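You operate a simulated robot arm through the tools that you are given. There is no shell and no other tool. Be economical: measure what you need, move in short steps, check, and stop when the job is done.

You are at the controls of a simulated two-armed robot. One attempt, no reset.

JOB
Pick up the white tin that says "paste" from the top of the trestle table with one hand, pass it to the other hand and put it on the top of the grey platform. Set down upright: white tin.

Only the result counts: the job must be done as asked and must still hold three seconds after the hand-in. Knocking over, shifting, dropping, spilling or breaking anything else fails it.

ROBOT AND FRAMES
Two 7-joint arms with two-finger parallel grippers on one trunk, on a base that drives. Base frame: it is fixed to the floor where the robot stands at the start and does not move with it; the origin is under the middle of the robot, x ahead of it, y to its left, z up. Units: m, rad, N and s.
The left shoulder is at the start at [0.11, 0.169, 1.511], the right one opposite. With the tool pointing down near the work surface each hand reaches from about 0.28 to 0.68 m from the robot's upright axis, wherever it stands, measured 20 degrees to its own side. Places, roughly: top of the grey platform [0, 2.6, 0.5]; white tin [2, 1.5, 0.75]. Payload 1.57 kg a hand.
The TCP of each hand is the grasp point between the finger pads, 0.03 m short of the fingertips. In the tool frame z runs along the fingers and y along their closing line. Largest opening 0.08 m; finger width 0.017, thickness 0.012; the body of the gripper, 0.04 by 0.082 m, starts 0.08 m behind the TCP.
Orientation is that of the tool frame in the base frame, as a unit quaternion [x, y, z, w]. With the fingers straight down and closing along the base's y, the tool's x points along the base's -x, its y along +y and its z along -z.

CONTROLS
- The arms move only by the tool arm_command. It takes "left_commands", "right_commands" or both (then of equal length, played together; a hand with none holds still); each is a list that holds one entry, the list of rows, each a list of 7 numbers: the turn, a rotation vector about the base's x, y, z in rad, then the shift along the base's x, y, z in m, then the gripper command, from -1 (shut) to 1 (fully open), values between in proportion. In form: [[[ax, ay, az, dx, dy, dz, jaw], ...]]. A call has 1 to 10 rows; each row shifts and turns the commanded pose from where the row before left it. Rows are played at 5 a second. More than 0.05 m and 0.15 rad between two rows, or a gripper value outside its range, and nothing of the call is played. A pose out of reach is approached as far as the arm can. The call stops where the force on the tool passes 40 N (or 10 N more than at its start, if that is more) or the arm is blocked; 0.2 s more then pass. Each finger travels about 0.072 m/s and halts on what it meets, pressing with about 30 N; the grip force reading is that of the motor and also rises with nothing between the fingers. The clock runs only during rows and for 0.2 s after the last one: add rows that do not move to give the fingers time. The reply holds the time, the measured pose of the TCP, the force on the tool along the base axes, the opening and the grip force, in the units named above and with some noise, with the torque about the TCP (base axes, N m) and any sound that the robot's microphone picked up.
- Cameras (640 x 400 px; columns grow to the right, rows downward): "scene" is now at [0.1646, 0.0018, 1.7031]; the picture's right is [0.03, -1.00, 0.00], its down [-0.67, -0.02, -0.74] and it looks along [0.74, 0.02, -0.67] (base axes); focal length 270 px, centre (320, 200). "left" rides on the left gripper at [0.072, 0.007, -0.122] in its tool frame; the picture's right is [-0.09, 1.00, 0.00], its down [-0.84, -0.08, -0.54] and it looks along [-0.54, -0.05, 0.84] (tool axes); focal length 238 px, centre (320, 200). "right" rides on the right gripper at [0.072, -0.007, -0.122] in its tool frame; the picture's right is [0.09, 1.00, 0.00], its down [-0.84, 0.08, -0.54] and it looks along [-0.54, 0.05, 0.84] (tool axes); focal length 238 px, centre (320, 200). There is no depth. A picture from a camera that has moved, and an enlarged one, comes with that camera's place and axes in the base frame and with its lens.
- grab_frame(camera): a new picture of that camera. No time passes.
- raise_lower(by): slides the trunk up (or, below 0, down) by that many m; the arms and the scene camera ride with it, the base frame stays. It gives what a move gives, with no picture.
- drive_base(legs): drives the robot by 1 to 6 legs, each [ahead, left, turn to the left] in m, m and rad, along the robot's own axes; the way and the turn of a leg run together, so that a leg with both is an arc; at most 1.5 m and 3.142 rad a leg. The arms and the cameras ride along, it lands a little off, and it stops where it bumps. It gives what a move gives.
- aim_head(pan, tilt): turns the head with the scene camera to pan (to the left, within 1.501 rad either way) and tilt (down, from -0.506 to 1.204), counted from straight ahead of the robot. It gives what a move gives.
- inspect(camera, box): a new picture of the part [left, top, right, bottom] of that camera's present view, enlarged. No time passes.
- job_done(): hands the job in; it is judged then, once.

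Go step by step. Nothing tells you exact positions but the pictures and the camera data: compare them with the known pose of the tool, close in by small moves and look again before you grip or let go. The budget is 135 turns and 102 pictures, counting those below and the enlarged ones. Unless the task says otherwise, let go and move clear before handing in, and close with one line.

The tools are called after "Call:" as a command line: name --argument value ..., lists and objects as JSON in quotes. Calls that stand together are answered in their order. arm_command: Moves the arms, as the interface text tells. Its arguments: {"type":"object","properties":{"left_commands":{"type":"array","items":{"type":"array","items":{"type":"array","items":{"type":"number"}}}},"right_commands":{"type":"array","items":{"type":"array","items":{"type":"array","items":{"type":"number"}}}}},"required":[]} The other tools are called the same way: raise_lower (by) slides the trunk up or down; drive_base (legs) drives the base; aim_head (pan, tilt) turns the head that bears the scene camera; grab_frame (camera) takes a picture; inspect (camera, box) takes an enlarged picture of a part of a camera's view; job_done () hands the job in.

At the start:

```text
time: 0.0
left_position: [0.6698, 0.2386, 1.1498]
left_ee_rot: [0.0, 1.0, 0.0, 0.0]
left_wrist_force: [-0.6, 0.5, 0.7]
left_ft_torque: [0.02, -0.03, 0.02]
left_width: 0.0798
left_finger_force: 0.0
right_position: [0.6738, -0.2796, 0.9614]
right_ee_rot: [0.0, 1.0, -0.001, 0.0]
right_wrist_force: [-0.1, 0.1, 0.7]
right_ft_torque: [0.02, 0.0, 0.01]
right_width: 0.0801
right_finger_force: 0.2
trunk travel left (down, up): [-0.825, 0.065]
robot x, y, heading: [0.0038, 0.0034, -0.001]
head pan, tilt: [0.031, 0.735]
```

scene: 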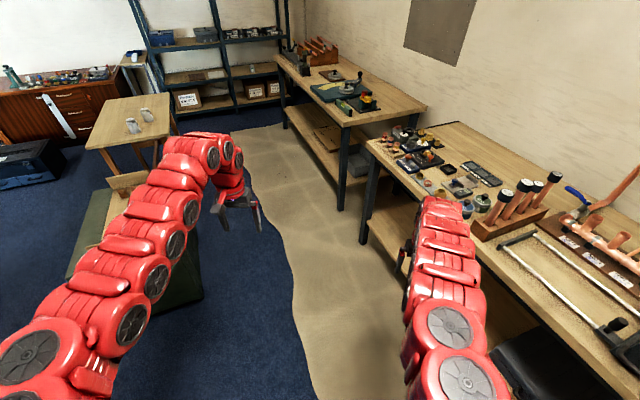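
right: 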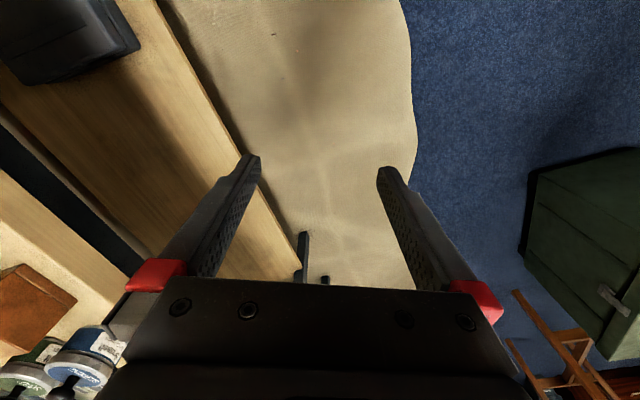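
left: 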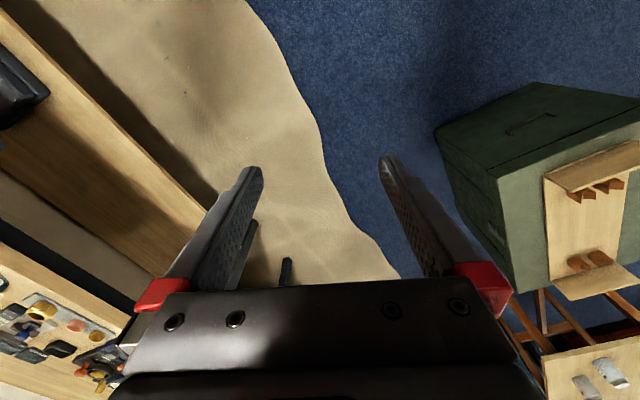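

I see a small trestle table ahead-left with two light-coloured tins on it, and a green chest in between. I'll zoom in on the tins and look left for the platform.

Call:
inspect --camera "scene" --box '[70, 80, 210, 170]'

Call:
aim_head --pan 1.2 --tilt 0.5

Call:
grab_frame --camera "scene"

```text
4.44 times, centred on (140, 125) of scene
camera zoom: at [0.1646, 0.0018, 1.7031], right [0.03, -1.0, 0.0], down [-0.67, -0.02, -0.74], along [0.74, 0.02, -0.67], focal length 1198 px, centre (1120, 533)
```

zoom: 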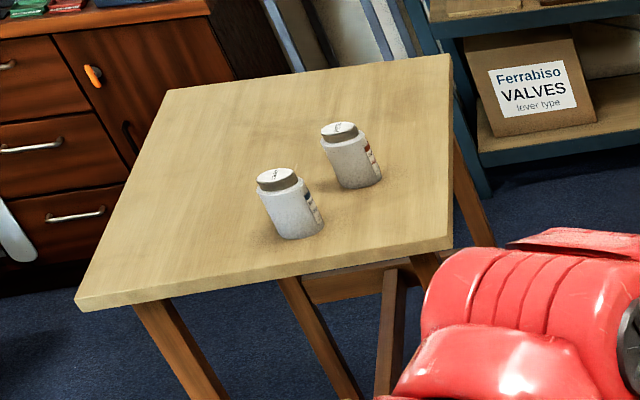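

```text
time: 1.4
left_position: [0.6704, 0.2381, 1.1512]
left_ee_rot: [0.0, 1.0, 0.0, 0.0]
left_wrist_force: [0.6, -0.5, 0.7]
left_ft_torque: [0.01, 0.01, -0.02]
left_width: 0.0801
left_finger_force: 0.0
right_position: [0.6733, -0.2804, 0.9613]
right_ee_rot: [0.0, 1.0, 0.0, 0.001]
right_wrist_force: [-0.4, -0.3, 0.3]
right_ft_torque: [0.0, 0.0, 0.01]
right_width: 0.0799
right_finger_force: 0.2
trunk travel left (down, up): [-0.825, 0.065]
robot x, y, heading: [0.0005, 0.0012, -0.0]
head pan, tilt: [1.201, 0.499]
```

```text
97 pictures are left
camera scene: at [0.1141, 0.0839, 1.7237], right [0.93, -0.36, 0.0], down [-0.17, -0.45, -0.88], along [0.32, 0.82, -0.48], focal length 270 px, centre (320, 200)
```

scene: 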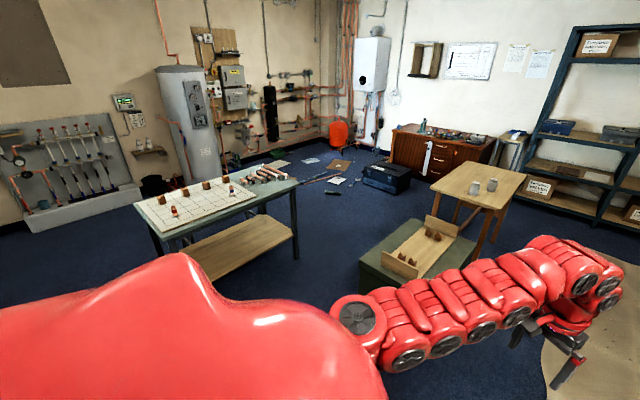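

A table with a gridded board sits where the platform should be; zooming in on it and on the tins.

Call:
inspect --camera "scene" --box '[120, 140, 320, 265]'

Call:
inspect --camera "scene" --box '[350, 140, 590, 290]'

```text
3.20 times, centred on (220, 202) of scene
camera zoom: at [0.1141, 0.0839, 1.7237], right [0.93, -0.36, 0.0], down [-0.17, -0.45, -0.88], along [0.32, 0.82, -0.48], focal length 863 px, centre (640, 192)
```

zoom: 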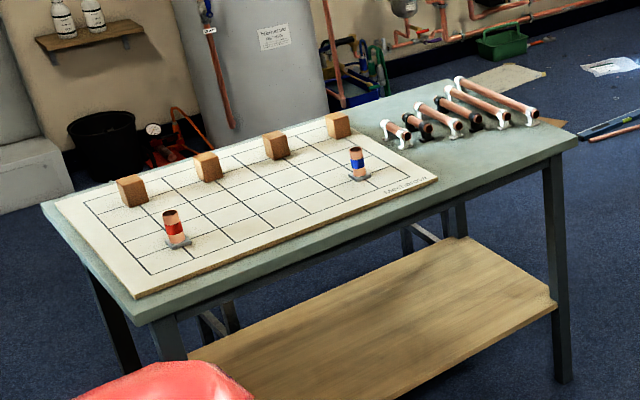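

```text
2.67 times, centred on (470, 215) of scene
camera zoom: at [0.1141, 0.0839, 1.7237], right [0.93, -0.36, 0.0], down [-0.17, -0.45, -0.88], along [0.32, 0.82, -0.48], focal length 719 px, centre (-80, 160)
```

zoom: 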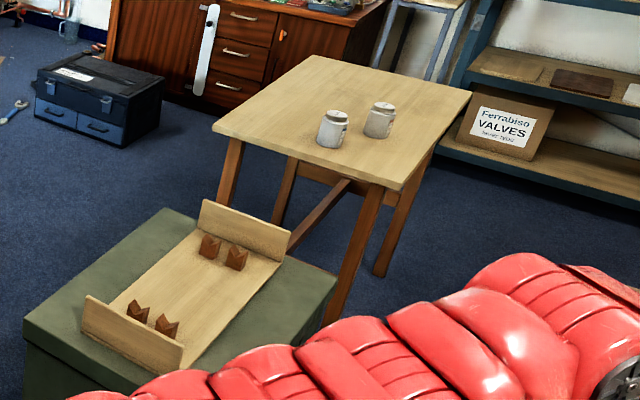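

The tins are at about (1.9–2.1, 1.4), with the green chest blocking one side of the table; the grey platform isn't clear yet (it may hide behind the gridded table). I'll raise the right hand and drive along the corridor between the chest and the benches for a closer look.

Call:
arm_command --right_commands '[[[0, 0, 0, 0, 0, 0.048, 1], [0, 0, 0, 0, 0, 0.048, 1], [0, 0, 0, 0, 0, 0.048, 1], [0, 0, 0, 0, 0, 0.045, 1]]]'

Call:
drive_base --legs '[[0, 0, 0.38], [1.09, -0.22, 0], [0.6, 0, 0]]'

Call:
aim_head --pan 0.8 --tilt 0.6

Call:
grab_frame --camera "scene"

```text
time: 2.4
left_position: [0.6692, 0.2387, 1.1498]
left_ee_rot: [0.0, 1.0, -0.001, 0.0]
left_wrist_force: [0.5, 0.1, 0.5]
left_ft_torque: [0.01, -0.01, 0.02]
left_width: 0.0798
left_finger_force: 0.1
right_position: [0.6717, -0.2798, 1.1502]
right_ee_rot: [0.0, 1.0, 0.0, 0.0]
right_wrist_force: [0.9, -0.9, -0.3]
right_ft_torque: [0.0, 0.01, 0.0]
right_width: 0.0799
right_finger_force: 0.0
trunk travel left (down, up): [-0.825, 0.065]
robot x, y, heading: [0.0039, 0.0019, -0.002]
head pan, tilt: [1.201, 0.499]
```

```text
time: 12.2
left_position: [2.1987, 0.8584, 1.1497]
left_ee_rot: [-0.178, 0.984, 0.001, -0.001]
left_wrist_force: [-0.1, 0.5, -0.1]
left_ft_torque: [0.01, -0.01, 0.0]
left_width: 0.0799
left_finger_force: 0.1
right_position: [2.3837, 0.3746, 1.1512]
right_ee_rot: [-0.178, 0.984, 0.0, 0.0]
right_wrist_force: [0.2, -0.2, 0.7]
right_ft_torque: [0.03, 0.04, -0.02]
right_width: 0.0799
right_finger_force: 0.0
trunk travel left (down, up): [-0.825, 0.065]
robot x, y, heading: [1.6579, 0.4007, 0.358]
head pan, tilt: [1.201, 0.499]
```

```text
time: 13.1
left_position: [2.2003, 0.8595, 1.1491]
left_ee_rot: [-0.178, 0.984, 0.0, 0.0]
left_wrist_force: [0.5, 0.1, 0.8]
left_ft_torque: [-0.02, -0.03, 0.01]
left_width: 0.0798
left_finger_force: 0.0
right_position: [2.3833, 0.3752, 1.1498]
right_ee_rot: [-0.179, 0.984, 0.0, 0.0]
right_wrist_force: [0.5, 0.4, -1.5]
right_ft_torque: [0.02, 0.03, -0.05]
right_width: 0.08
right_finger_force: 0.1
trunk travel left (down, up): [-0.825, 0.065]
robot x, y, heading: [1.6592, 0.3992, 0.356]
head pan, tilt: [0.799, 0.6]
```

```text
94 pictures are left
camera scene: at [1.768, 0.5087, 1.7146], right [0.92, -0.4, 0.0], down [-0.23, -0.52, -0.83], along [0.33, 0.76, -0.56], focal length 270 px, centre (320, 200)
```

scene: 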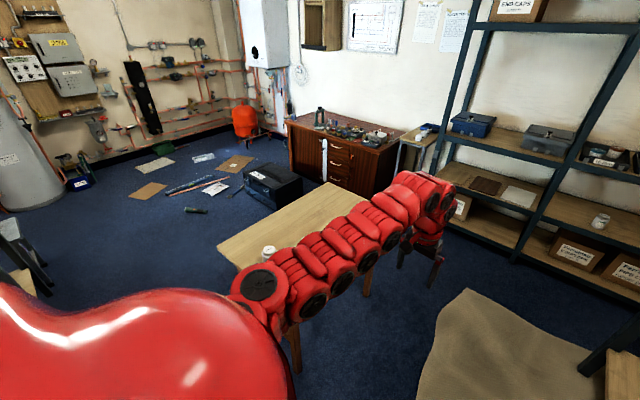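

The left arm blocks the view of one tin. I'll move on and turn to face the table's long side from about half a metre off, then look at the labels.

Call:
drive_base --legs '[[0.774, 0.127, 0], [0, 0, 1.63]]'

Call:
aim_head --pan 0.0 --tilt 0.9

Call:
grab_frame --camera "scene"

```text
time: 21.2
left_position: [1.8644, 1.3162, 1.1504]
left_ee_rot: [0.834, -0.552, 0.0, 0.0]
left_wrist_force: [0.5, -0.1, 0.5]
left_ft_torque: [-0.03, -0.01, 0.02]
left_width: 0.08
left_finger_force: 0.2
right_position: [2.3416, 1.5199, 1.1494]
right_ee_rot: [0.834, -0.552, 0.0, 0.0]
right_wrist_force: [0.5, 0.7, -1.0]
right_ft_torque: [-0.03, -0.02, 0.0]
right_width: 0.0801
right_finger_force: 0.0
trunk travel left (down, up): [-0.825, 0.065]
robot x, y, heading: [2.343, 0.7966, 1.972]
head pan, tilt: [0.799, 0.6]
```

```text
time: 22.4
left_position: [1.8644, 1.3168, 1.1496]
left_ee_rot: [0.834, -0.552, 0.0, 0.0]
left_wrist_force: [-0.2, 0.6, -0.4]
left_ft_torque: [0.0, -0.01, -0.01]
left_width: 0.0798
left_finger_force: 0.1
right_position: [2.3398, 1.5209, 1.1502]
right_ee_rot: [0.834, -0.552, 0.0, 0.0]
right_wrist_force: [0.5, -0.5, 0.3]
right_ft_torque: [0.02, -0.02, 0.02]
right_width: 0.0799
right_finger_force: 0.1
trunk travel left (down, up): [-0.825, 0.065]
robot x, y, heading: [2.3421, 0.7855, 1.973]
head pan, tilt: [0.0, 0.901]
```

```text
93 pictures are left
camera scene: at [2.2846, 0.9351, 1.6899], right [0.92, 0.39, 0.0], down [0.31, -0.72, -0.62], along [-0.24, 0.57, -0.78], focal length 270 px, centre (320, 200)
```

scene: 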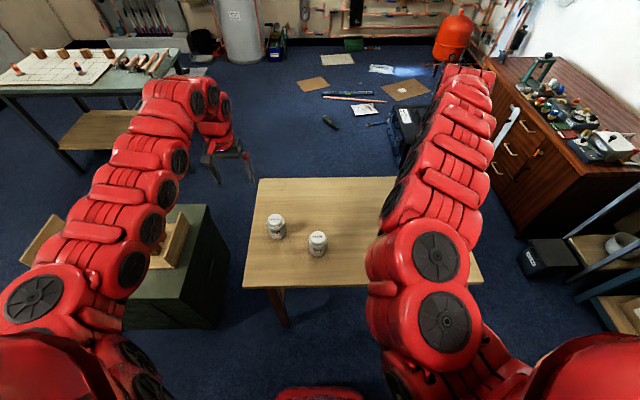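

Both tins are right ahead. Zooming on them and on the area behind the gridded table.

Call:
inspect --camera "scene" --box '[250, 200, 346, 260]'

Call:
inspect --camera "scene" --box '[0, 20, 256, 180]'

Call:
grab_frame --camera "left"

Call:
grab_frame --camera "right"

```text
6.67 times, centred on (298, 230) of scene
camera zoom: at [2.2846, 0.9351, 1.6899], right [0.92, 0.39, 0.0], down [0.31, -0.72, -0.62], along [-0.24, 0.57, -0.78], focal length 1797 px, centre (467, 0)
```

zoom: 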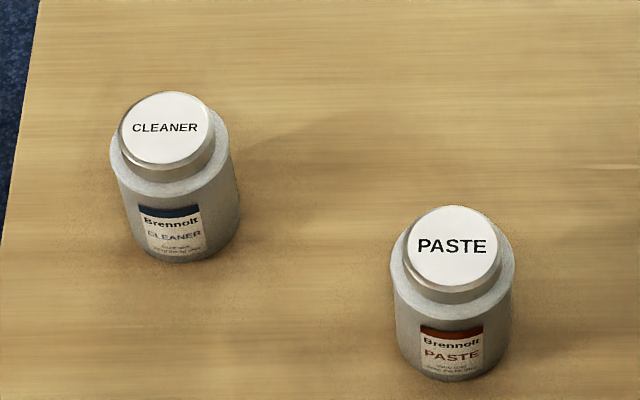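

```text
2.50 times, centred on (128, 100) of scene
camera zoom: at [2.2846, 0.9351, 1.6899], right [0.92, 0.39, 0.0], down [0.31, -0.72, -0.62], along [-0.24, 0.57, -0.78], focal length 674 px, centre (800, 450)
```

zoom: 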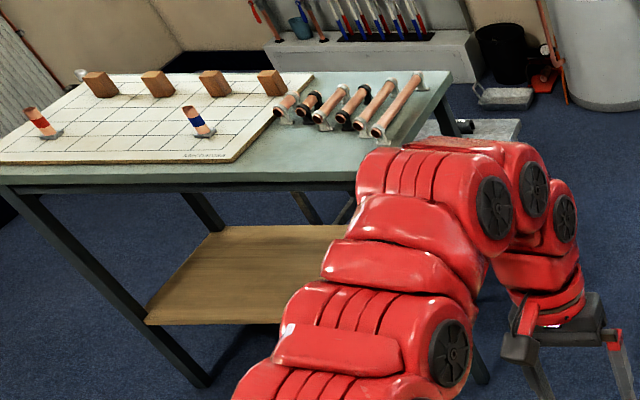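

```text
90 pictures are left
camera left: at [1.8861, 1.248, 1.2716], right [-0.95, -0.3, 0.0], down [-0.26, 0.8, 0.54], along [-0.16, 0.52, -0.84], focal length 238 px, centre (320, 200)
```

left: 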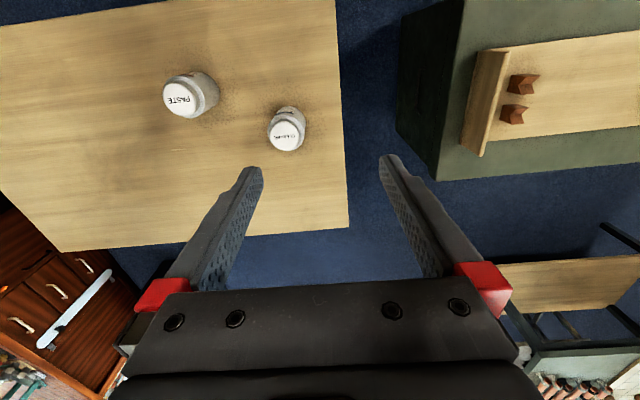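

```text
89 pictures are left
camera right: at [2.374, 1.4575, 1.272], right [-0.88, -0.47, 0.0], down [-0.4, 0.74, 0.54], along [-0.26, 0.48, -0.84], focal length 238 px, centre (320, 200)
```

right: 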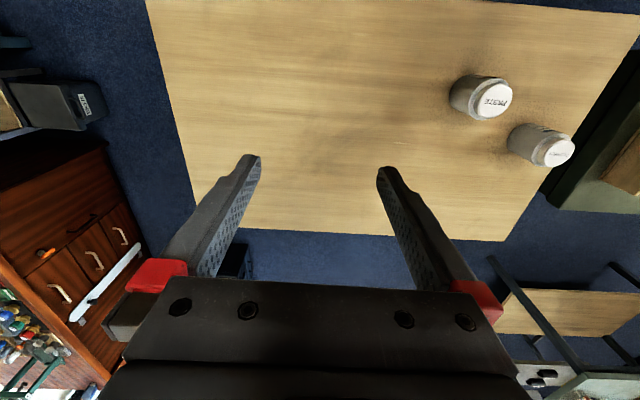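

The PASTE tin is the right one, lid centre about (2.085, 1.388, 0.85), and I can see a grey surface behind the gridded table – the platform. Plan: pick with the right hand tilted forward, hand over to the left hand coming from above. I'll shift the base left a bit and pre-tilt the right hand above and behind the tin.

Call:
drive_base --legs '[[0.0, 0.12, 0]]'

Call:
arm_command --right_commands '[[[0.138, 0.0587, 0, 0.0156, -0.0368, 0, 1], [0.138, 0.0587, 0, 0.0156, -0.0368, 0, 1], [0.138, 0.0587, 0, 0.0156, -0.0368, 0, 1], [0.138, 0.0587, 0, 0.0156, -0.0368, 0, 1], [0.138, 0.0587, 0, 0.0156, -0.0368, 0, 1], [0.138, 0.0587, 0, 0.0156, -0.0368, 0, 1]]]'

Call:
grab_frame --camera "right"

Call:
grab_frame --camera "scene"

```text
time: 23.6
left_position: [1.756, 1.2709, 1.1486]
left_ee_rot: [0.833, -0.553, 0.0, 0.0]
left_wrist_force: [0.2, -0.7, 0.3]
left_ft_torque: [0.01, 0.02, 0.0]
left_width: 0.0798
left_finger_force: 0.0
right_position: [2.2317, 1.4728, 1.1501]
right_ee_rot: [0.834, -0.552, -0.001, -0.001]
right_wrist_force: [0.5, 0.2, 0.7]
right_ft_torque: [0.02, 0.02, 0.0]
right_width: 0.0799
right_finger_force: 0.1
trunk travel left (down, up): [-0.825, 0.065]
robot x, y, heading: [2.2355, 0.7452, 1.969]
head pan, tilt: [0.0, 0.901]
```

```text
time: 25.0
left_position: [1.7556, 1.2706, 1.1502]
left_ee_rot: [0.834, -0.552, 0.0, 0.0]
left_wrist_force: [-0.6, -0.7, -0.7]
left_ft_torque: [0.02, 0.02, 0.0]
left_width: 0.0798
left_finger_force: 0.2
right_position: [2.299, 1.6258, 1.1405]
right_ee_rot: [0.75, -0.499, -0.362, -0.24]
right_wrist_force: [-0.2, -1.0, -0.2]
right_ft_torque: [-0.03, -0.01, -0.02]
right_width: 0.0799
right_finger_force: 0.0
right hand out of reach, approached as far as the arm can: row 1, 2, 3, 4, 5, 6
trunk travel left (down, up): [-0.825, 0.065]
robot x, y, heading: [2.2331, 0.745, 1.97]
head pan, tilt: [0.0, 0.901]
```

```text
88 pictures are left
camera right: at [2.359, 1.4997, 1.1602], right [-0.9, -0.44, -0.07], down [-0.11, 0.06, 0.99], along [-0.43, 0.9, -0.1], focal length 238 px, centre (320, 200)
```

right: 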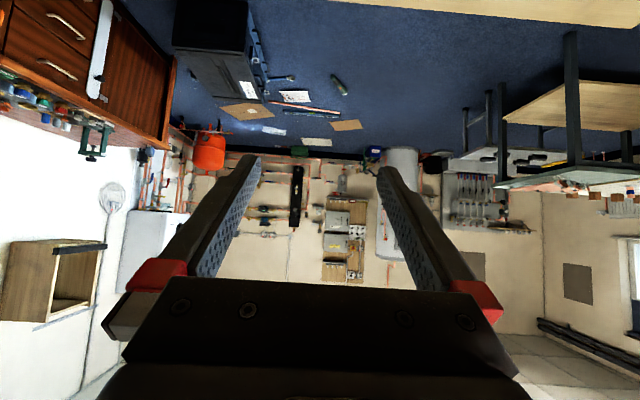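

```text
87 pictures are left
camera scene: at [2.1758, 0.8888, 1.6898], right [0.92, 0.39, 0.0], down [0.31, -0.72, -0.62], along [-0.24, 0.57, -0.78], focal length 270 px, centre (320, 200)
```

scene: 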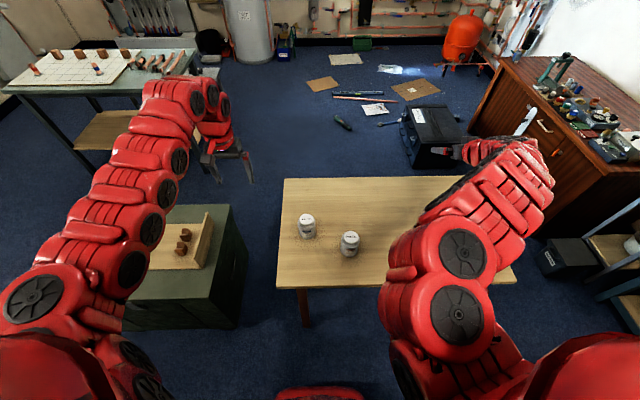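

The tilted pose was out of reach at that height. I'll lower the hand, keeping it well above the table, and see whether the arm settles.

Call:
arm_command --right_commands '[[[0, 0, 0, 0, 0, -0.04, 1], [0, 0, 0, 0, 0, -0.04, 1], [0, 0, 0, 0, 0, -0.04, 1], [0, 0, 0, 0, 0, -0.04, 1]]]'

```text
time: 26.0
left_position: [1.7541, 1.2714, 1.1499]
left_ee_rot: [0.834, -0.552, 0.001, 0.0]
left_wrist_force: [-0.3, 0.1, 0.8]
left_ft_torque: [-0.08, 0.02, 0.02]
left_width: 0.0799
left_finger_force: 0.0
right_position: [2.297, 1.6274, 0.9802]
right_ee_rot: [0.75, -0.498, -0.364, -0.239]
right_wrist_force: [-0.6, -0.3, 0.8]
right_ft_torque: [-0.03, 0.01, -0.01]
right_width: 0.0799
right_finger_force: 0.1
trunk travel left (down, up): [-0.825, 0.065]
robot x, y, heading: [2.2355, 0.7414, 1.974]
head pan, tilt: [0.0, 0.901]
```

The command follows the actual pose, and lowering worked. Now I pull the hand back toward the robot, behind the tin.

Call:
arm_command --right_commands '[[[0, 0, 0, -0.0168, -0.0426, -0.005, 1], [0, 0, 0, -0.0168, -0.0426, -0.005, 1], [0, 0, 0, -0.0168, -0.0426, -0.005, 1], [0, 0, 0, -0.0168, -0.0426, -0.005, 1], [0, 0, 0, -0.0168, -0.0426, -0.005, 1], [0, 0, 0, -0.0168, -0.0426, -0.005, 1], [0, 0, 0, -0.0168, -0.0426, -0.005, 1], [0, 0, 0, -0.0168, -0.0426, -0.005, 1], [0, 0, 0, -0.0168, -0.0426, -0.005, 1]]]'

Call:
grab_frame --camera "right"

Call:
grab_frame --camera "scene"

```text
time: 28.0
left_position: [1.7546, 1.2691, 1.1491]
left_ee_rot: [0.834, -0.553, 0.001, -0.001]
left_wrist_force: [-0.4, -0.9, -0.2]
left_ft_torque: [0.02, 0.03, 0.02]
left_width: 0.0799
left_finger_force: 0.0
right_position: [2.1468, 1.2414, 0.9368]
right_ee_rot: [0.75, -0.497, -0.363, -0.24]
right_wrist_force: [-0.7, 1.2, 0.2]
right_ft_torque: [-0.01, -0.01, -0.03]
right_width: 0.08
right_finger_force: 0.0
trunk travel left (down, up): [-0.825, 0.065]
robot x, y, heading: [2.237, 0.747, 1.969]
head pan, tilt: [0.0, 0.901]
```

```text
86 pictures are left
camera right: at [2.2068, 1.1157, 0.956], right [-0.9, -0.44, -0.07], down [-0.11, 0.06, 0.99], along [-0.43, 0.9, -0.1], focal length 238 px, centre (320, 200)
```

right: 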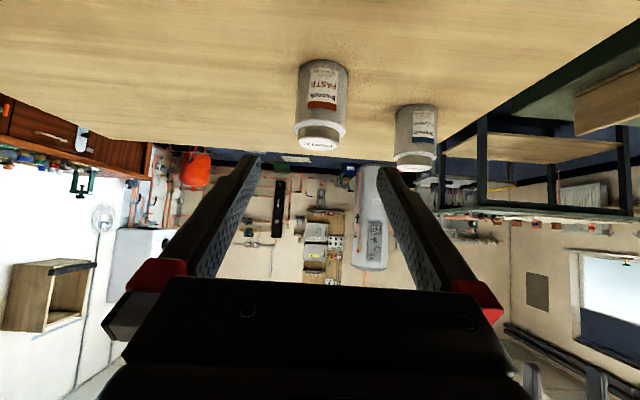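

```text
85 pictures are left
camera scene: at [2.1746, 0.8871, 1.69], right [0.92, 0.39, 0.0], down [0.31, -0.72, -0.62], along [-0.24, 0.57, -0.78], focal length 270 px, centre (320, 200)
```

scene: 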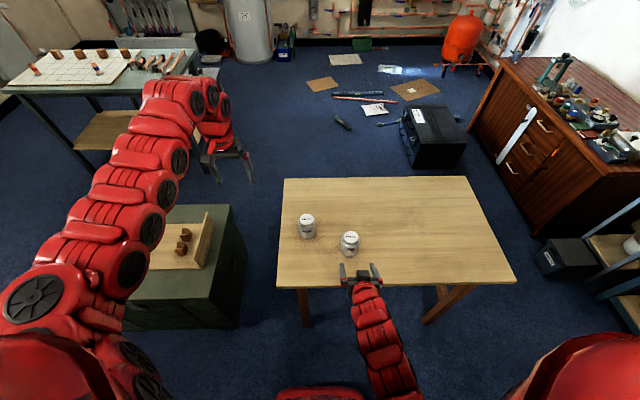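

The tin sits centred between the fingers, within about 2 mm laterally. I estimate its axis 0.155 m ahead of the TCP, base at z≈0.76 and top ≈0.855. I'll approach 60% of the way along the tool axis and check.

Call:
arm_command --right_commands '[[[0, 0, 0, -0.0125, 0.0282, -0.026, 1], [0, 0, 0, -0.0125, 0.0282, -0.026, 1], [0, 0, 0, -0.0125, 0.0282, -0.026, 1]]]'

Call:
grab_frame --camera "right"

Call:
inspect --camera "scene" --box '[298, 210, 410, 280]'

```text
time: 28.8
left_position: [1.7538, 1.2705, 1.1488]
left_ee_rot: [0.833, -0.553, 0.002, 0.001]
left_wrist_force: [-0.4, -0.2, 0.0]
left_ft_torque: [-0.03, -0.01, 0.01]
left_width: 0.0799
left_finger_force: 0.1
right_position: [2.1077, 1.3267, 0.8582]
right_ee_rot: [0.75, -0.498, -0.364, -0.24]
right_wrist_force: [1.4, -0.2, 0.3]
right_ft_torque: [-0.01, 0.0, 0.02]
right_width: 0.0799
right_finger_force: 0.0
trunk travel left (down, up): [-0.825, 0.065]
robot x, y, heading: [2.2355, 0.7433, 1.972]
head pan, tilt: [0.0, 0.901]
```

```text
84 pictures are left
camera right: at [2.1681, 1.2023, 0.8772], right [-0.89, -0.44, -0.07], down [-0.11, 0.06, 0.99], along [-0.43, 0.9, -0.1], focal length 238 px, centre (320, 200)
```

right: 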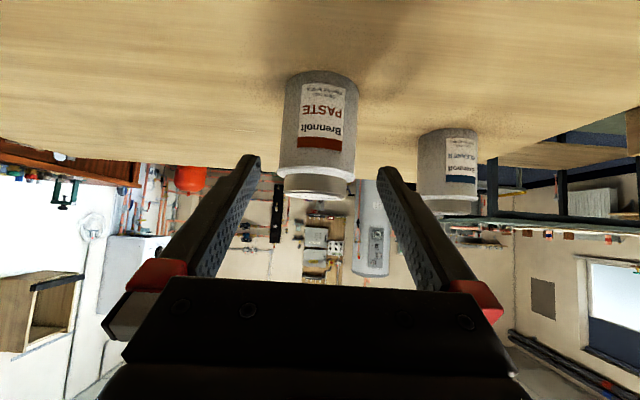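

```text
5.71 times, centred on (354, 245) of scene
camera zoom: at [2.174, 0.8899, 1.6897], right [0.92, 0.39, 0.0], down [0.31, -0.72, -0.62], along [-0.24, 0.57, -0.78], focal length 1540 px, centre (126, -57)
```

zoom: 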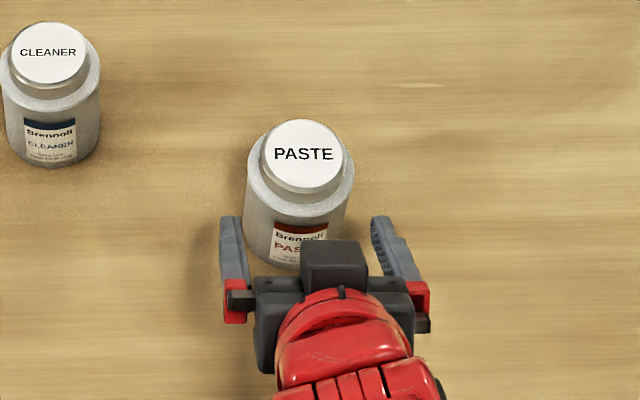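

Alignment looks good. Advancing the rest of the way.

Call:
arm_command --right_commands '[[[0, 0, 0, -0.0083, 0.0198, -0.019, 1], [0, 0, 0, -0.0083, 0.0198, -0.019, 1], [0, 0, 0, -0.0083, 0.0198, -0.019, 1]]]'

Call:
grab_frame --camera "right"

Call:
inspect --camera "scene" --box '[298, 210, 410, 280]'

```text
time: 29.6
left_position: [1.7548, 1.2705, 1.1497]
left_ee_rot: [0.834, -0.552, 0.001, 0.0]
left_wrist_force: [-0.7, 0.4, -0.7]
left_ft_torque: [0.0, 0.02, -0.03]
left_width: 0.0803
left_finger_force: 0.1
right_position: [2.0834, 1.3863, 0.8001]
right_ee_rot: [0.751, -0.498, -0.361, -0.24]
right_wrist_force: [-0.1, -0.4, -1.0]
right_ft_torque: [-0.04, -0.01, 0.01]
right_width: 0.08
right_finger_force: 0.0
trunk travel left (down, up): [-0.825, 0.065]
robot x, y, heading: [2.2378, 0.7443, 1.971]
head pan, tilt: [0.0, 0.901]
```

```text
82 pictures are left
camera right: at [2.1444, 1.2604, 0.8192], right [-0.89, -0.44, -0.07], down [-0.11, 0.06, 0.99], along [-0.43, 0.9, -0.1], focal length 238 px, centre (320, 200)
```

right: 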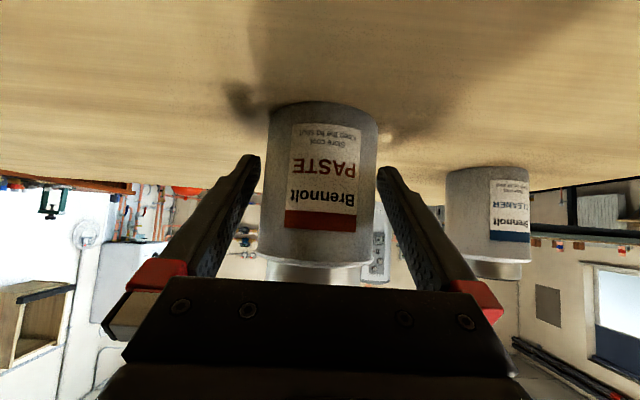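

```text
5.71 times, centred on (354, 245) of scene
camera zoom: at [2.1743, 0.8892, 1.6898], right [0.92, 0.39, 0.0], down [0.31, -0.72, -0.62], along [-0.24, 0.57, -0.78], focal length 1540 px, centre (126, -57)
```

zoom: 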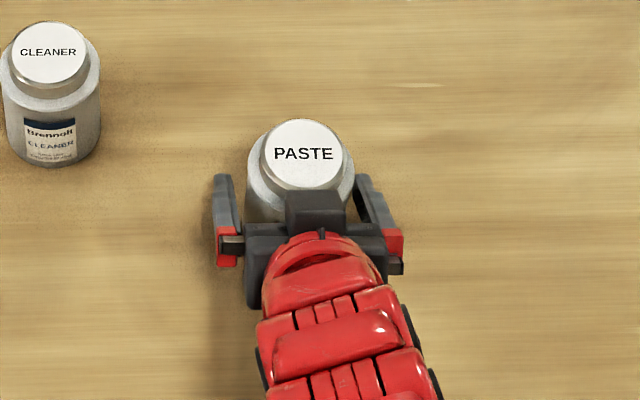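

The tin's axis is at the TCP depth and centred. Closing the right gripper.

Call:
arm_command --right_commands '[[[0, 0, 0, 0, 0, 0, 0.6], [0, 0, 0, 0, 0, 0, 0], [0, 0, 0, 0, 0, 0, -1], [0, 0, 0, 0, 0, 0, -1], [0, 0, 0, 0, 0, 0, -1]]]'

Call:
grab_frame --camera "right"

```text
time: 30.8
left_position: [1.7534, 1.2706, 1.1489]
left_ee_rot: [0.833, -0.553, 0.001, 0.001]
left_wrist_force: [-0.4, 0.4, 0.5]
left_ft_torque: [0.03, 0.0, -0.02]
left_width: 0.0802
left_finger_force: 0.1
right_position: [2.0837, 1.3865, 0.801]
right_ee_rot: [0.75, -0.498, -0.362, -0.24]
right_wrist_force: [-0.4, -0.6, 0.1]
right_ft_torque: [-0.03, 0.01, 0.0]
right_width: 0.0654
right_finger_force: 29.4
trunk travel left (down, up): [-0.825, 0.065]
robot x, y, heading: [2.2349, 0.7442, 1.969]
head pan, tilt: [0.0, 0.901]
```

```text
80 pictures are left
camera right: at [2.1443, 1.2604, 0.8198], right [-0.89, -0.44, -0.07], down [-0.11, 0.06, 0.99], along [-0.43, 0.9, -0.1], focal length 238 px, centre (320, 200)
```

right: 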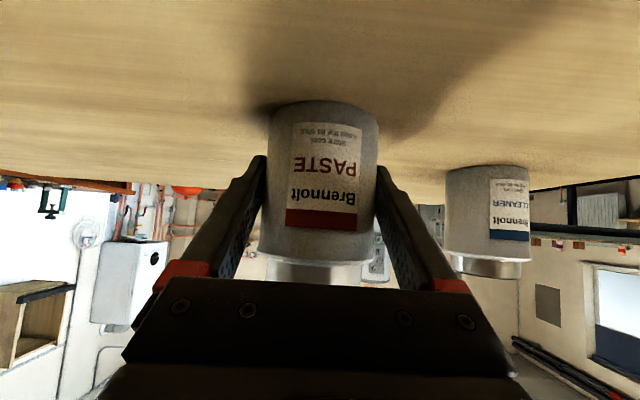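

Gripped at 65 mm width. Lifting straight up.

Call:
arm_command --right_commands '[[[0, 0, 0, 0, 0, 0.02, -1], [0, 0, 0, 0, 0, 0.03, -1], [0, 0, 0, 0, 0, 0.04, -1], [0, 0, 0, 0, 0, 0.04, -1], [0, 0, 0, 0, 0, 0.04, -1]]]'

Call:
grab_frame --camera "scene"

```text
time: 32.0
left_position: [1.7552, 1.2696, 1.1496]
left_ee_rot: [0.834, -0.552, 0.001, 0.001]
left_wrist_force: [0.5, 0.5, -0.5]
left_ft_torque: [-0.01, 0.01, 0.01]
left_width: 0.0799
left_finger_force: 0.0
right_position: [2.0857, 1.3846, 0.9736]
right_ee_rot: [0.75, -0.498, -0.363, -0.24]
right_wrist_force: [-0.4, 0.0, -2.7]
right_ft_torque: [-0.02, 0.02, 0.01]
right_width: 0.0659
right_finger_force: 29.6
trunk travel left (down, up): [-0.825, 0.065]
robot x, y, heading: [2.2362, 0.7455, 1.967]
head pan, tilt: [0.0, 0.901]
```

```text
79 pictures are left
camera scene: at [2.1746, 0.8887, 1.6898], right [0.92, 0.39, 0.0], down [0.31, -0.72, -0.62], along [-0.24, 0.57, -0.78], focal length 270 px, centre (320, 200)
```

scene: 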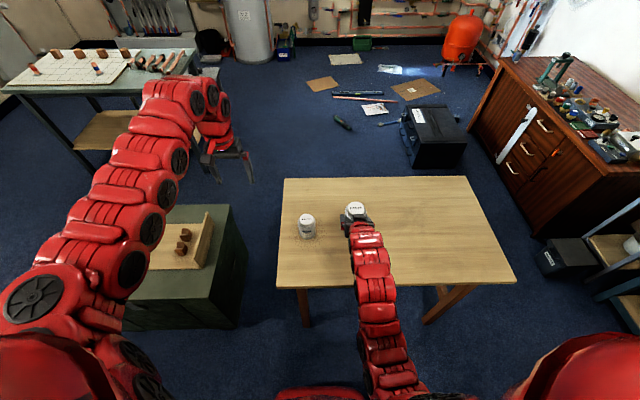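

The tin is up. Bringing it closer to the robot's middle so the left hand can take it from above.

Call:
arm_command --right_commands '[[[0, 0, 0, -0.0104, -0.0397, 0, -1], [0, 0, 0, -0.0104, -0.0397, 0, -1], [0, 0, 0, -0.0104, -0.0397, 0, -1], [0, 0, 0, -0.0104, -0.0397, 0, -1], [0, 0, 0, 0, 0, 0, -1]]]'

Call:
grab_frame --camera "scene"

Call:
grab_frame --camera "left"

```text
time: 33.2
left_position: [1.7548, 1.2717, 1.1486]
left_ee_rot: [0.833, -0.553, 0.001, 0.001]
left_wrist_force: [0.3, -0.5, -0.3]
left_ft_torque: [0.0, -0.01, -0.03]
left_width: 0.0803
left_finger_force: 0.0
right_position: [2.0415, 1.2278, 0.9712]
right_ee_rot: [0.75, -0.499, -0.362, -0.24]
right_wrist_force: [0.8, 1.1, -3.6]
right_ft_torque: [0.0, -0.02, -0.01]
right_width: 0.0651
right_finger_force: 29.2
trunk travel left (down, up): [-0.825, 0.065]
robot x, y, heading: [2.2377, 0.7465, 1.972]
head pan, tilt: [0.0, 0.901]
```

```text
78 pictures are left
camera scene: at [2.1746, 0.8898, 1.6897], right [0.92, 0.39, 0.0], down [0.31, -0.72, -0.62], along [-0.24, 0.57, -0.78], focal length 270 px, centre (320, 200)
```

scene: 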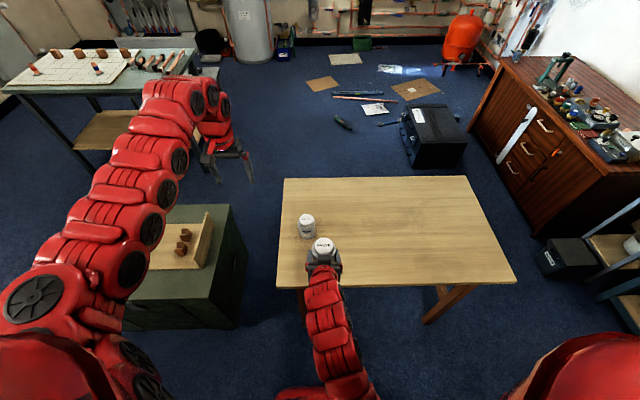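

```text
77 pictures are left
camera left: at [1.7765, 1.2027, 1.2711], right [-0.95, -0.3, 0.0], down [-0.25, 0.8, 0.54], along [-0.16, 0.52, -0.84], focal length 238 px, centre (320, 200)
```

left: 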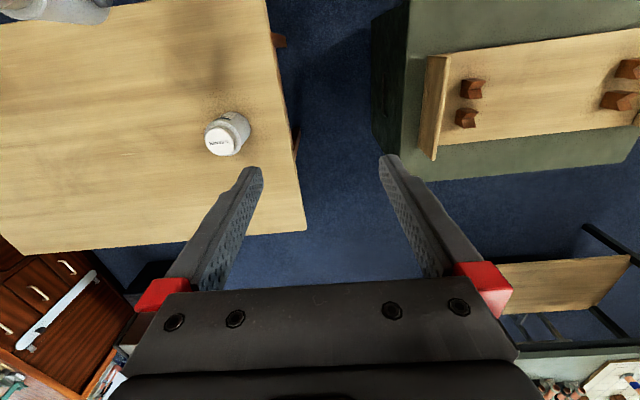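

The tin is held in front at about (2.04, 1.23), lid top around z≈1.02. The left hand will grip the lid end from above, clear of the right fingers; first I hover it over the tin.

Call:
arm_command --left_commands '[[[0, 0, 0, 0.0478, -0.0073, 0.003, 1], [0, 0, 0, 0.0478, -0.0073, 0.003, 1], [0, 0, 0, 0.0478, -0.0073, 0.003, 1], [0, 0, 0, 0.0478, -0.0073, 0.003, 1], [0, 0, 0, 0.0478, -0.0073, 0, 1], [0, 0, 0, 0.0478, -0.0073, 0, 1], [0, 0, 0, 0, 0, 0, 1]]]'

Call:
grab_frame --camera "scene"

Call:
grab_frame --camera "left"

Call:
grab_frame --camera "right"

```text
time: 34.8
left_position: [1.8029, 1.2638, 1.1535]
left_ee_rot: [0.834, -0.552, 0.001, 0.001]
left_wrist_force: [0.1, 0.1, 0.0]
left_ft_torque: [-0.01, -0.04, 0.01]
left_width: 0.0799
left_finger_force: 0.0
left hand out of reach, approached as far as the arm can: row 2, 3, 4, 5, 6
right_position: [2.0434, 1.2284, 0.9724]
right_ee_rot: [0.751, -0.498, -0.363, -0.24]
right_wrist_force: [-0.5, -0.1, -2.7]
right_ft_torque: [-0.02, 0.01, 0.0]
right_width: 0.0655
right_finger_force: 30.1
trunk travel left (down, up): [-0.825, 0.065]
robot x, y, heading: [2.2356, 0.7452, 1.972]
head pan, tilt: [0.0, 0.901]
```

```text
76 pictures are left
camera scene: at [2.1747, 0.8888, 1.6898], right [0.92, 0.39, 0.0], down [0.31, -0.72, -0.62], along [-0.24, 0.57, -0.78], focal length 270 px, centre (320, 200)
```

scene: 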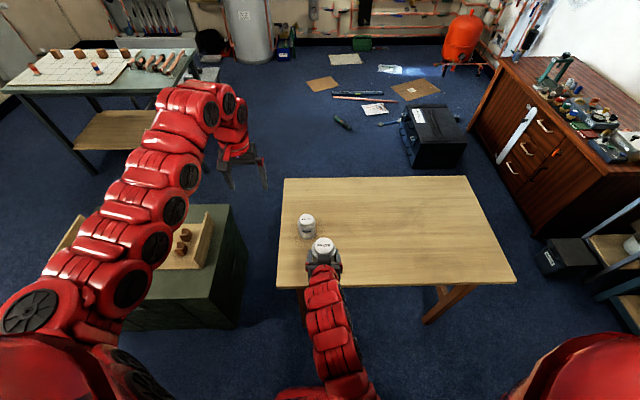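

```text
75 pictures are left
camera left: at [1.8253, 1.1949, 1.2752], right [-0.95, -0.3, 0.0], down [-0.25, 0.8, 0.54], along [-0.16, 0.52, -0.84], focal length 238 px, centre (320, 200)
```

left: 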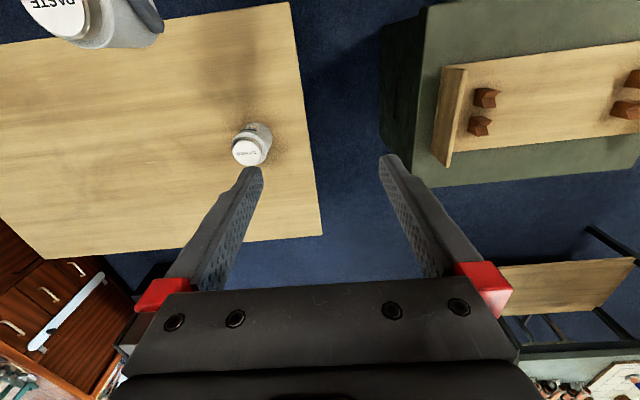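

```text
74 pictures are left
camera right: at [2.1026, 1.1022, 0.9909], right [-0.89, -0.44, -0.07], down [-0.11, 0.06, 0.99], along [-0.43, 0.9, -0.1], focal length 238 px, centre (320, 200)
```

right: 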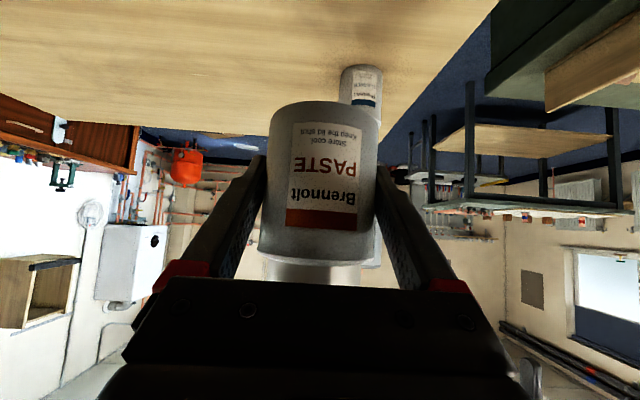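

The left arm can't fold in close at this height over the table. The open space is better: I'll drive back to the start area (left of the chest there is a free route around the gridded table's far end) and do the handover there with the hands lower.

Call:
drive_base --legs '[[0, 0, -1.6], [-1.257, -0.098, 0], [-0.971, 0.538, 0], [0, 0, 1.2]]'

Call:
aim_head --pan 0.0 --tilt 0.6

Call:
grab_frame --camera "scene"

```text
time: 53.4
left_position: [-0.2059, 0.9948, 1.1527]
left_ee_rot: [-0.704, 0.71, -0.001, 0.0]
left_wrist_force: [0.0, -0.9, 0.7]
left_ft_torque: [0.01, 0.0, 0.03]
left_width: 0.0802
left_finger_force: 0.1
right_position: [0.0003, 0.8676, 0.9715]
right_ee_rot: [-0.634, 0.639, 0.306, 0.309]
right_wrist_force: [0.0, -1.2, -3.4]
right_ft_torque: [-0.02, 0.01, 0.0]
right_width: 0.0653
right_finger_force: 30.2
trunk travel left (down, up): [-0.825, 0.065]
robot x, y, heading: [-0.0166, 0.3482, 1.561]
head pan, tilt: [0.0, 0.901]
```

```text
time: 54.2
left_position: [-0.2066, 0.9939, 1.153]
left_ee_rot: [-0.705, 0.71, 0.0, 0.0]
left_wrist_force: [0.3, -0.2, -0.3]
left_ft_torque: [-0.01, -0.01, -0.02]
left_width: 0.08
left_finger_force: 0.0
right_position: [-0.0004, 0.8667, 0.9711]
right_ee_rot: [-0.635, 0.638, 0.307, 0.307]
right_wrist_force: [-0.2, 0.3, -3.4]
right_ft_torque: [-0.02, 0.03, -0.01]
right_width: 0.0654
right_finger_force: 29.6
trunk travel left (down, up): [-0.825, 0.065]
robot x, y, heading: [-0.0127, 0.3489, 1.56]
head pan, tilt: [0.0, 0.6]
```

```text
73 pictures are left
camera scene: at [-0.0132, 0.5166, 1.7145], right [1.0, -0.01, 0.0], down [0.0, -0.57, -0.82], along [0.01, 0.82, -0.57], focal length 270 px, centre (320, 200)
```

scene: 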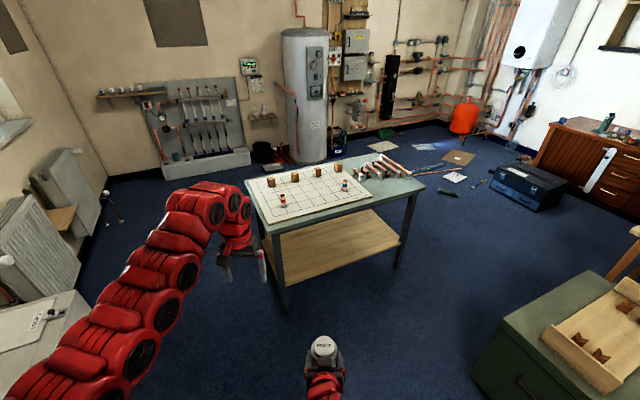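

Open floor here. Lowering the tin hand to z≈0.77 and the left hand to match, for a comfortable handover height.

Call:
arm_command --right_commands '[[[0, 0, 0, 0, 0, -0.04, -1], [0, 0, 0, 0, 0, -0.04, -1], [0, 0, 0, 0, 0, -0.04, -1], [0, 0, 0, 0, 0, -0.04, -1], [0, 0, 0, 0, 0, -0.04, -1]]]' --left_commands '[[[0, 0, 0, 0, 0, -0.038, 1], [0, 0, 0, 0, 0, -0.038, 1], [0, 0, 0, 0, 0, -0.038, 1], [0, 0, 0, 0, 0, -0.038, 1], [0, 0, 0, 0, 0, -0.038, 1]]]'

Call:
arm_command --left_commands '[[[0, 0, 0, 0.04, -0.025, 0, 1], [0, 0, 0, 0.04, -0.025, 0, 1], [0, 0, 0, 0.04, -0.025, 0, 1]]]'

Call:
aim_head --pan 0.0 --tilt 1.0

Call:
grab_frame --camera "scene"

Call:
grab_frame --camera "left"

```text
time: 55.4
left_position: [-0.2076, 0.9969, 0.9616]
left_ee_rot: [-0.705, 0.709, 0.0, 0.0]
left_wrist_force: [0.4, -0.5, -0.2]
left_ft_torque: [0.03, 0.03, 0.01]
left_width: 0.0801
left_finger_force: 0.0
right_position: [-0.0014, 0.8666, 0.7707]
right_ee_rot: [-0.635, 0.639, 0.307, 0.307]
right_wrist_force: [0.9, 0.7, -3.0]
right_ft_torque: [-0.03, -0.01, 0.01]
right_width: 0.0654
right_finger_force: 29.9
trunk travel left (down, up): [-0.825, 0.065]
robot x, y, heading: [-0.0135, 0.3467, 1.56]
head pan, tilt: [0.0, 0.6]
```

```text
time: 56.2
left_position: [-0.0878, 0.9181, 0.9647]
left_ee_rot: [-0.706, 0.708, 0.0, 0.0]
left_wrist_force: [-0.1, 0.3, 0.6]
left_ft_torque: [-0.01, -0.04, -0.02]
left_width: 0.0799
left_finger_force: 0.1
left hand out of reach, approached as far as the arm can: row 1
right_position: [-0.0012, 0.8648, 0.7716]
right_ee_rot: [-0.635, 0.639, 0.307, 0.308]
right_wrist_force: [-0.3, 0.3, -2.5]
right_ft_torque: [-0.01, 0.05, -0.02]
right_width: 0.0656
right_finger_force: 30.0
trunk travel left (down, up): [-0.825, 0.065]
robot x, y, heading: [-0.0163, 0.3483, 1.568]
head pan, tilt: [0.0, 0.6]
```

```text
time: 57.1
left_position: [-0.0867, 0.9211, 0.9649]
left_ee_rot: [-0.704, 0.71, -0.001, 0.0]
left_wrist_force: [-0.2, -0.9, -0.9]
left_ft_torque: [0.02, -0.03, -0.01]
left_width: 0.0801
left_finger_force: 0.0
right_position: [-0.0013, 0.8653, 0.7719]
right_ee_rot: [-0.634, 0.639, 0.307, 0.308]
right_wrist_force: [-0.1, 0.7, -3.1]
right_ft_torque: [-0.04, -0.01, -0.03]
right_width: 0.0655
right_finger_force: 30.4
trunk travel left (down, up): [-0.825, 0.065]
robot x, y, heading: [-0.0106, 0.3476, 1.565]
head pan, tilt: [0.0, 1.0]
```

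```text
72 pictures are left
camera scene: at [-0.013, 0.4979, 1.6826], right [1.0, -0.01, 0.0], down [-0.01, -0.84, -0.54], along [0.0, 0.54, -0.84], focal length 270 px, centre (320, 200)
```

scene: 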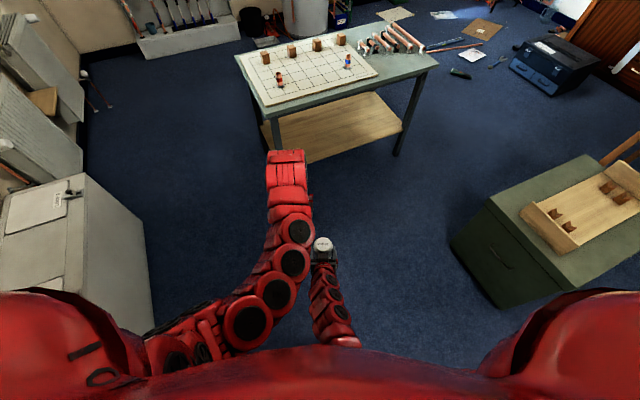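

```text
71 pictures are left
camera left: at [-0.0932, 0.8492, 1.0862], right [-1.0, 0.1, 0.0], down [0.08, 0.84, 0.54], along [0.05, 0.54, -0.84], focal length 238 px, centre (320, 200)
```

left: 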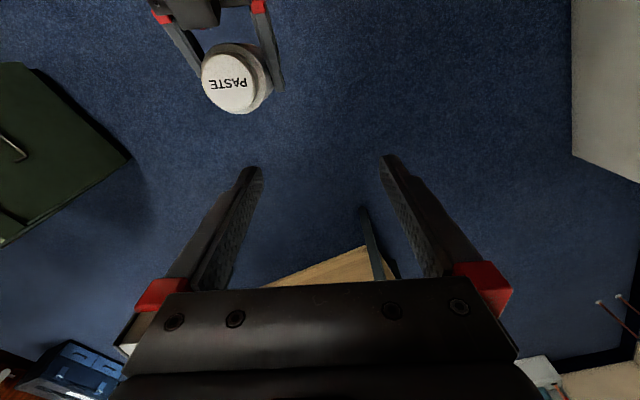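

Left hand is near; the lid reads at about (0.00, 0.87). Let me zoom in on the tin in the right hand to measure lid and shoulder heights.

Call:
inspect --camera "scene" --box '[296, 225, 352, 260]'

Call:
inspect --camera "left" --box '[150, 0, 310, 100]'

Call:
inspect --camera "right" --box '[220, 80, 420, 300]'

```text
11.43 times, centred on (324, 242) of scene
camera zoom: at [-0.013, 0.4979, 1.6826], right [1.0, -0.01, 0.0], down [-0.01, -0.84, -0.54], along [0.0, 0.54, -0.84], focal length 3081 px, centre (274, -286)
```

zoom: 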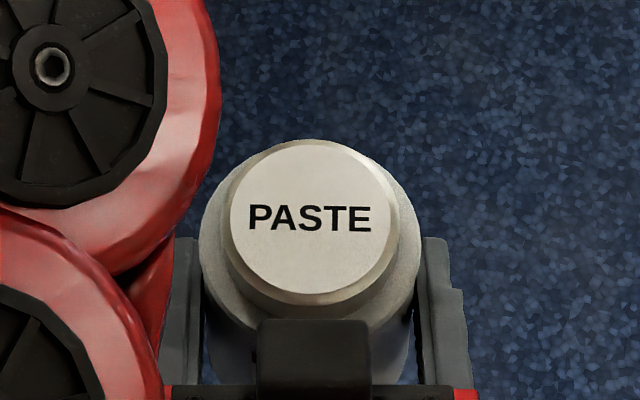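

```text
4.00 times, centred on (230, 50) of left
camera zoom: at [-0.0932, 0.8492, 1.0862], right [-1.0, 0.1, 0.0], down [0.08, 0.84, 0.54], along [0.05, 0.54, -0.84], focal length 953 px, centre (680, 800)
```

zoom: 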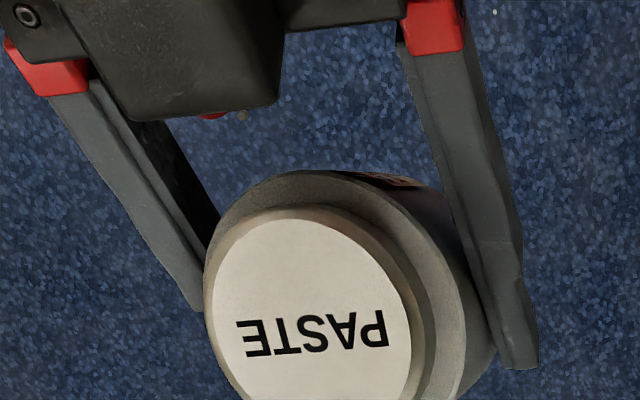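

```text
1.82 times, centred on (320, 190) of right
camera zoom: at [0.0048, 0.7267, 0.791], right [-1.0, -0.05, -0.07], down [-0.08, 0.1, 0.99], along [-0.04, 0.99, -0.1], focal length 433 px, centre (320, 218)
```

zoom: 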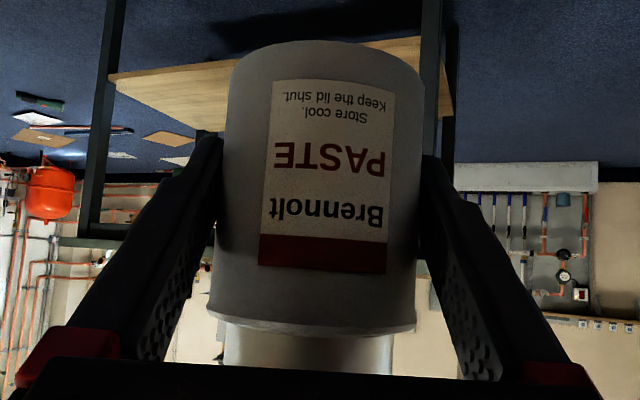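

Lid is about 53 mm wide, centred at (-0.003, 0.868), top ≈0.825, shoulder ≈0.803. Moving the left hand directly above.

Call:
arm_command --left_commands '[[[0, 0, 0, 0.028, -0.0177, 0, 1], [0, 0, 0, 0.028, -0.0177, 0, 1], [0, 0, 0, 0.028, -0.0177, 0, 1], [0, 0, 0, 0, 0, -0.02, 1], [0, 0, 0, 0, 0, -0.02, 1]]]'

Call:
grab_frame --camera "left"

Call:
grab_frame --camera "right"

Call:
grab_frame --camera "scene"

```text
time: 58.3
left_position: [-0.003, 0.8677, 0.9225]
left_ee_rot: [-0.704, 0.71, -0.001, 0.0]
left_wrist_force: [-0.7, 0.4, 0.9]
left_ft_torque: [-0.01, 0.0, -0.01]
left_width: 0.0799
left_finger_force: 0.1
right_position: [-0.0013, 0.8661, 0.7716]
right_ee_rot: [-0.634, 0.639, 0.306, 0.309]
right_wrist_force: [-0.7, -0.1, -2.9]
right_ft_torque: [0.01, -0.04, 0.02]
right_width: 0.065
right_finger_force: 29.8
trunk travel left (down, up): [-0.825, 0.065]
robot x, y, heading: [-0.0159, 0.3503, 1.566]
head pan, tilt: [0.0, 1.0]
```

```text
67 pictures are left
camera left: at [-0.0098, 0.795, 1.0451], right [-1.0, 0.1, 0.0], down [0.08, 0.84, 0.54], along [0.05, 0.54, -0.84], focal length 238 px, centre (320, 200)
```

left: 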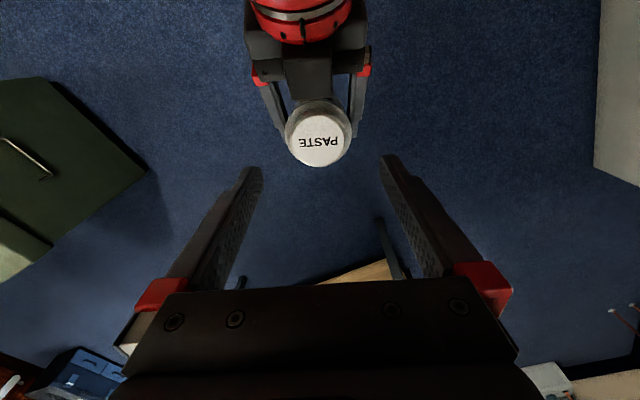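

```text
66 pictures are left
camera right: at [0.0046, 0.7267, 0.791], right [-1.0, -0.05, -0.07], down [-0.08, 0.1, 0.99], along [-0.04, 0.99, -0.1], focal length 238 px, centre (320, 200)
```

right: 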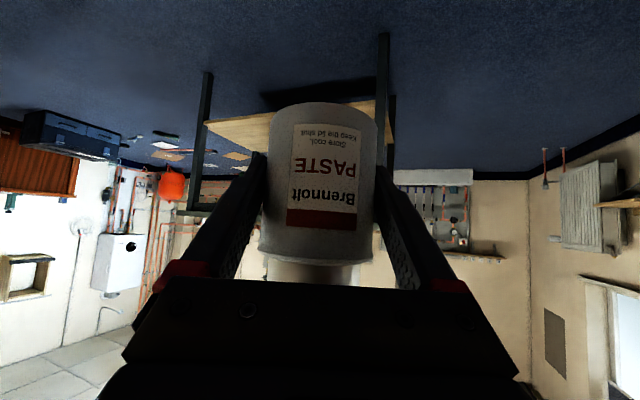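

```text
65 pictures are left
camera scene: at [-0.0134, 0.4979, 1.6826], right [1.0, -0.01, 0.0], down [-0.01, -0.84, -0.54], along [0.0, 0.54, -0.84], focal length 270 px, centre (320, 200)
```

scene: 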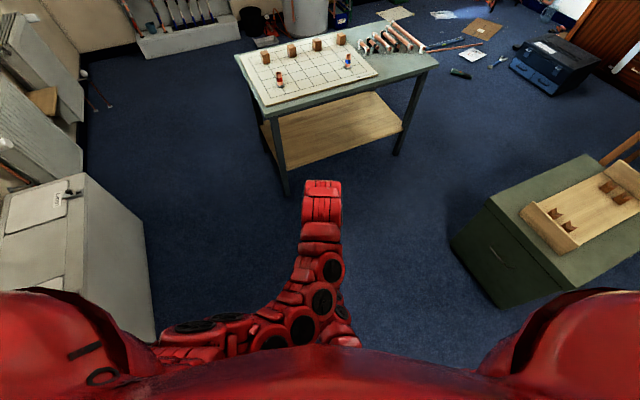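

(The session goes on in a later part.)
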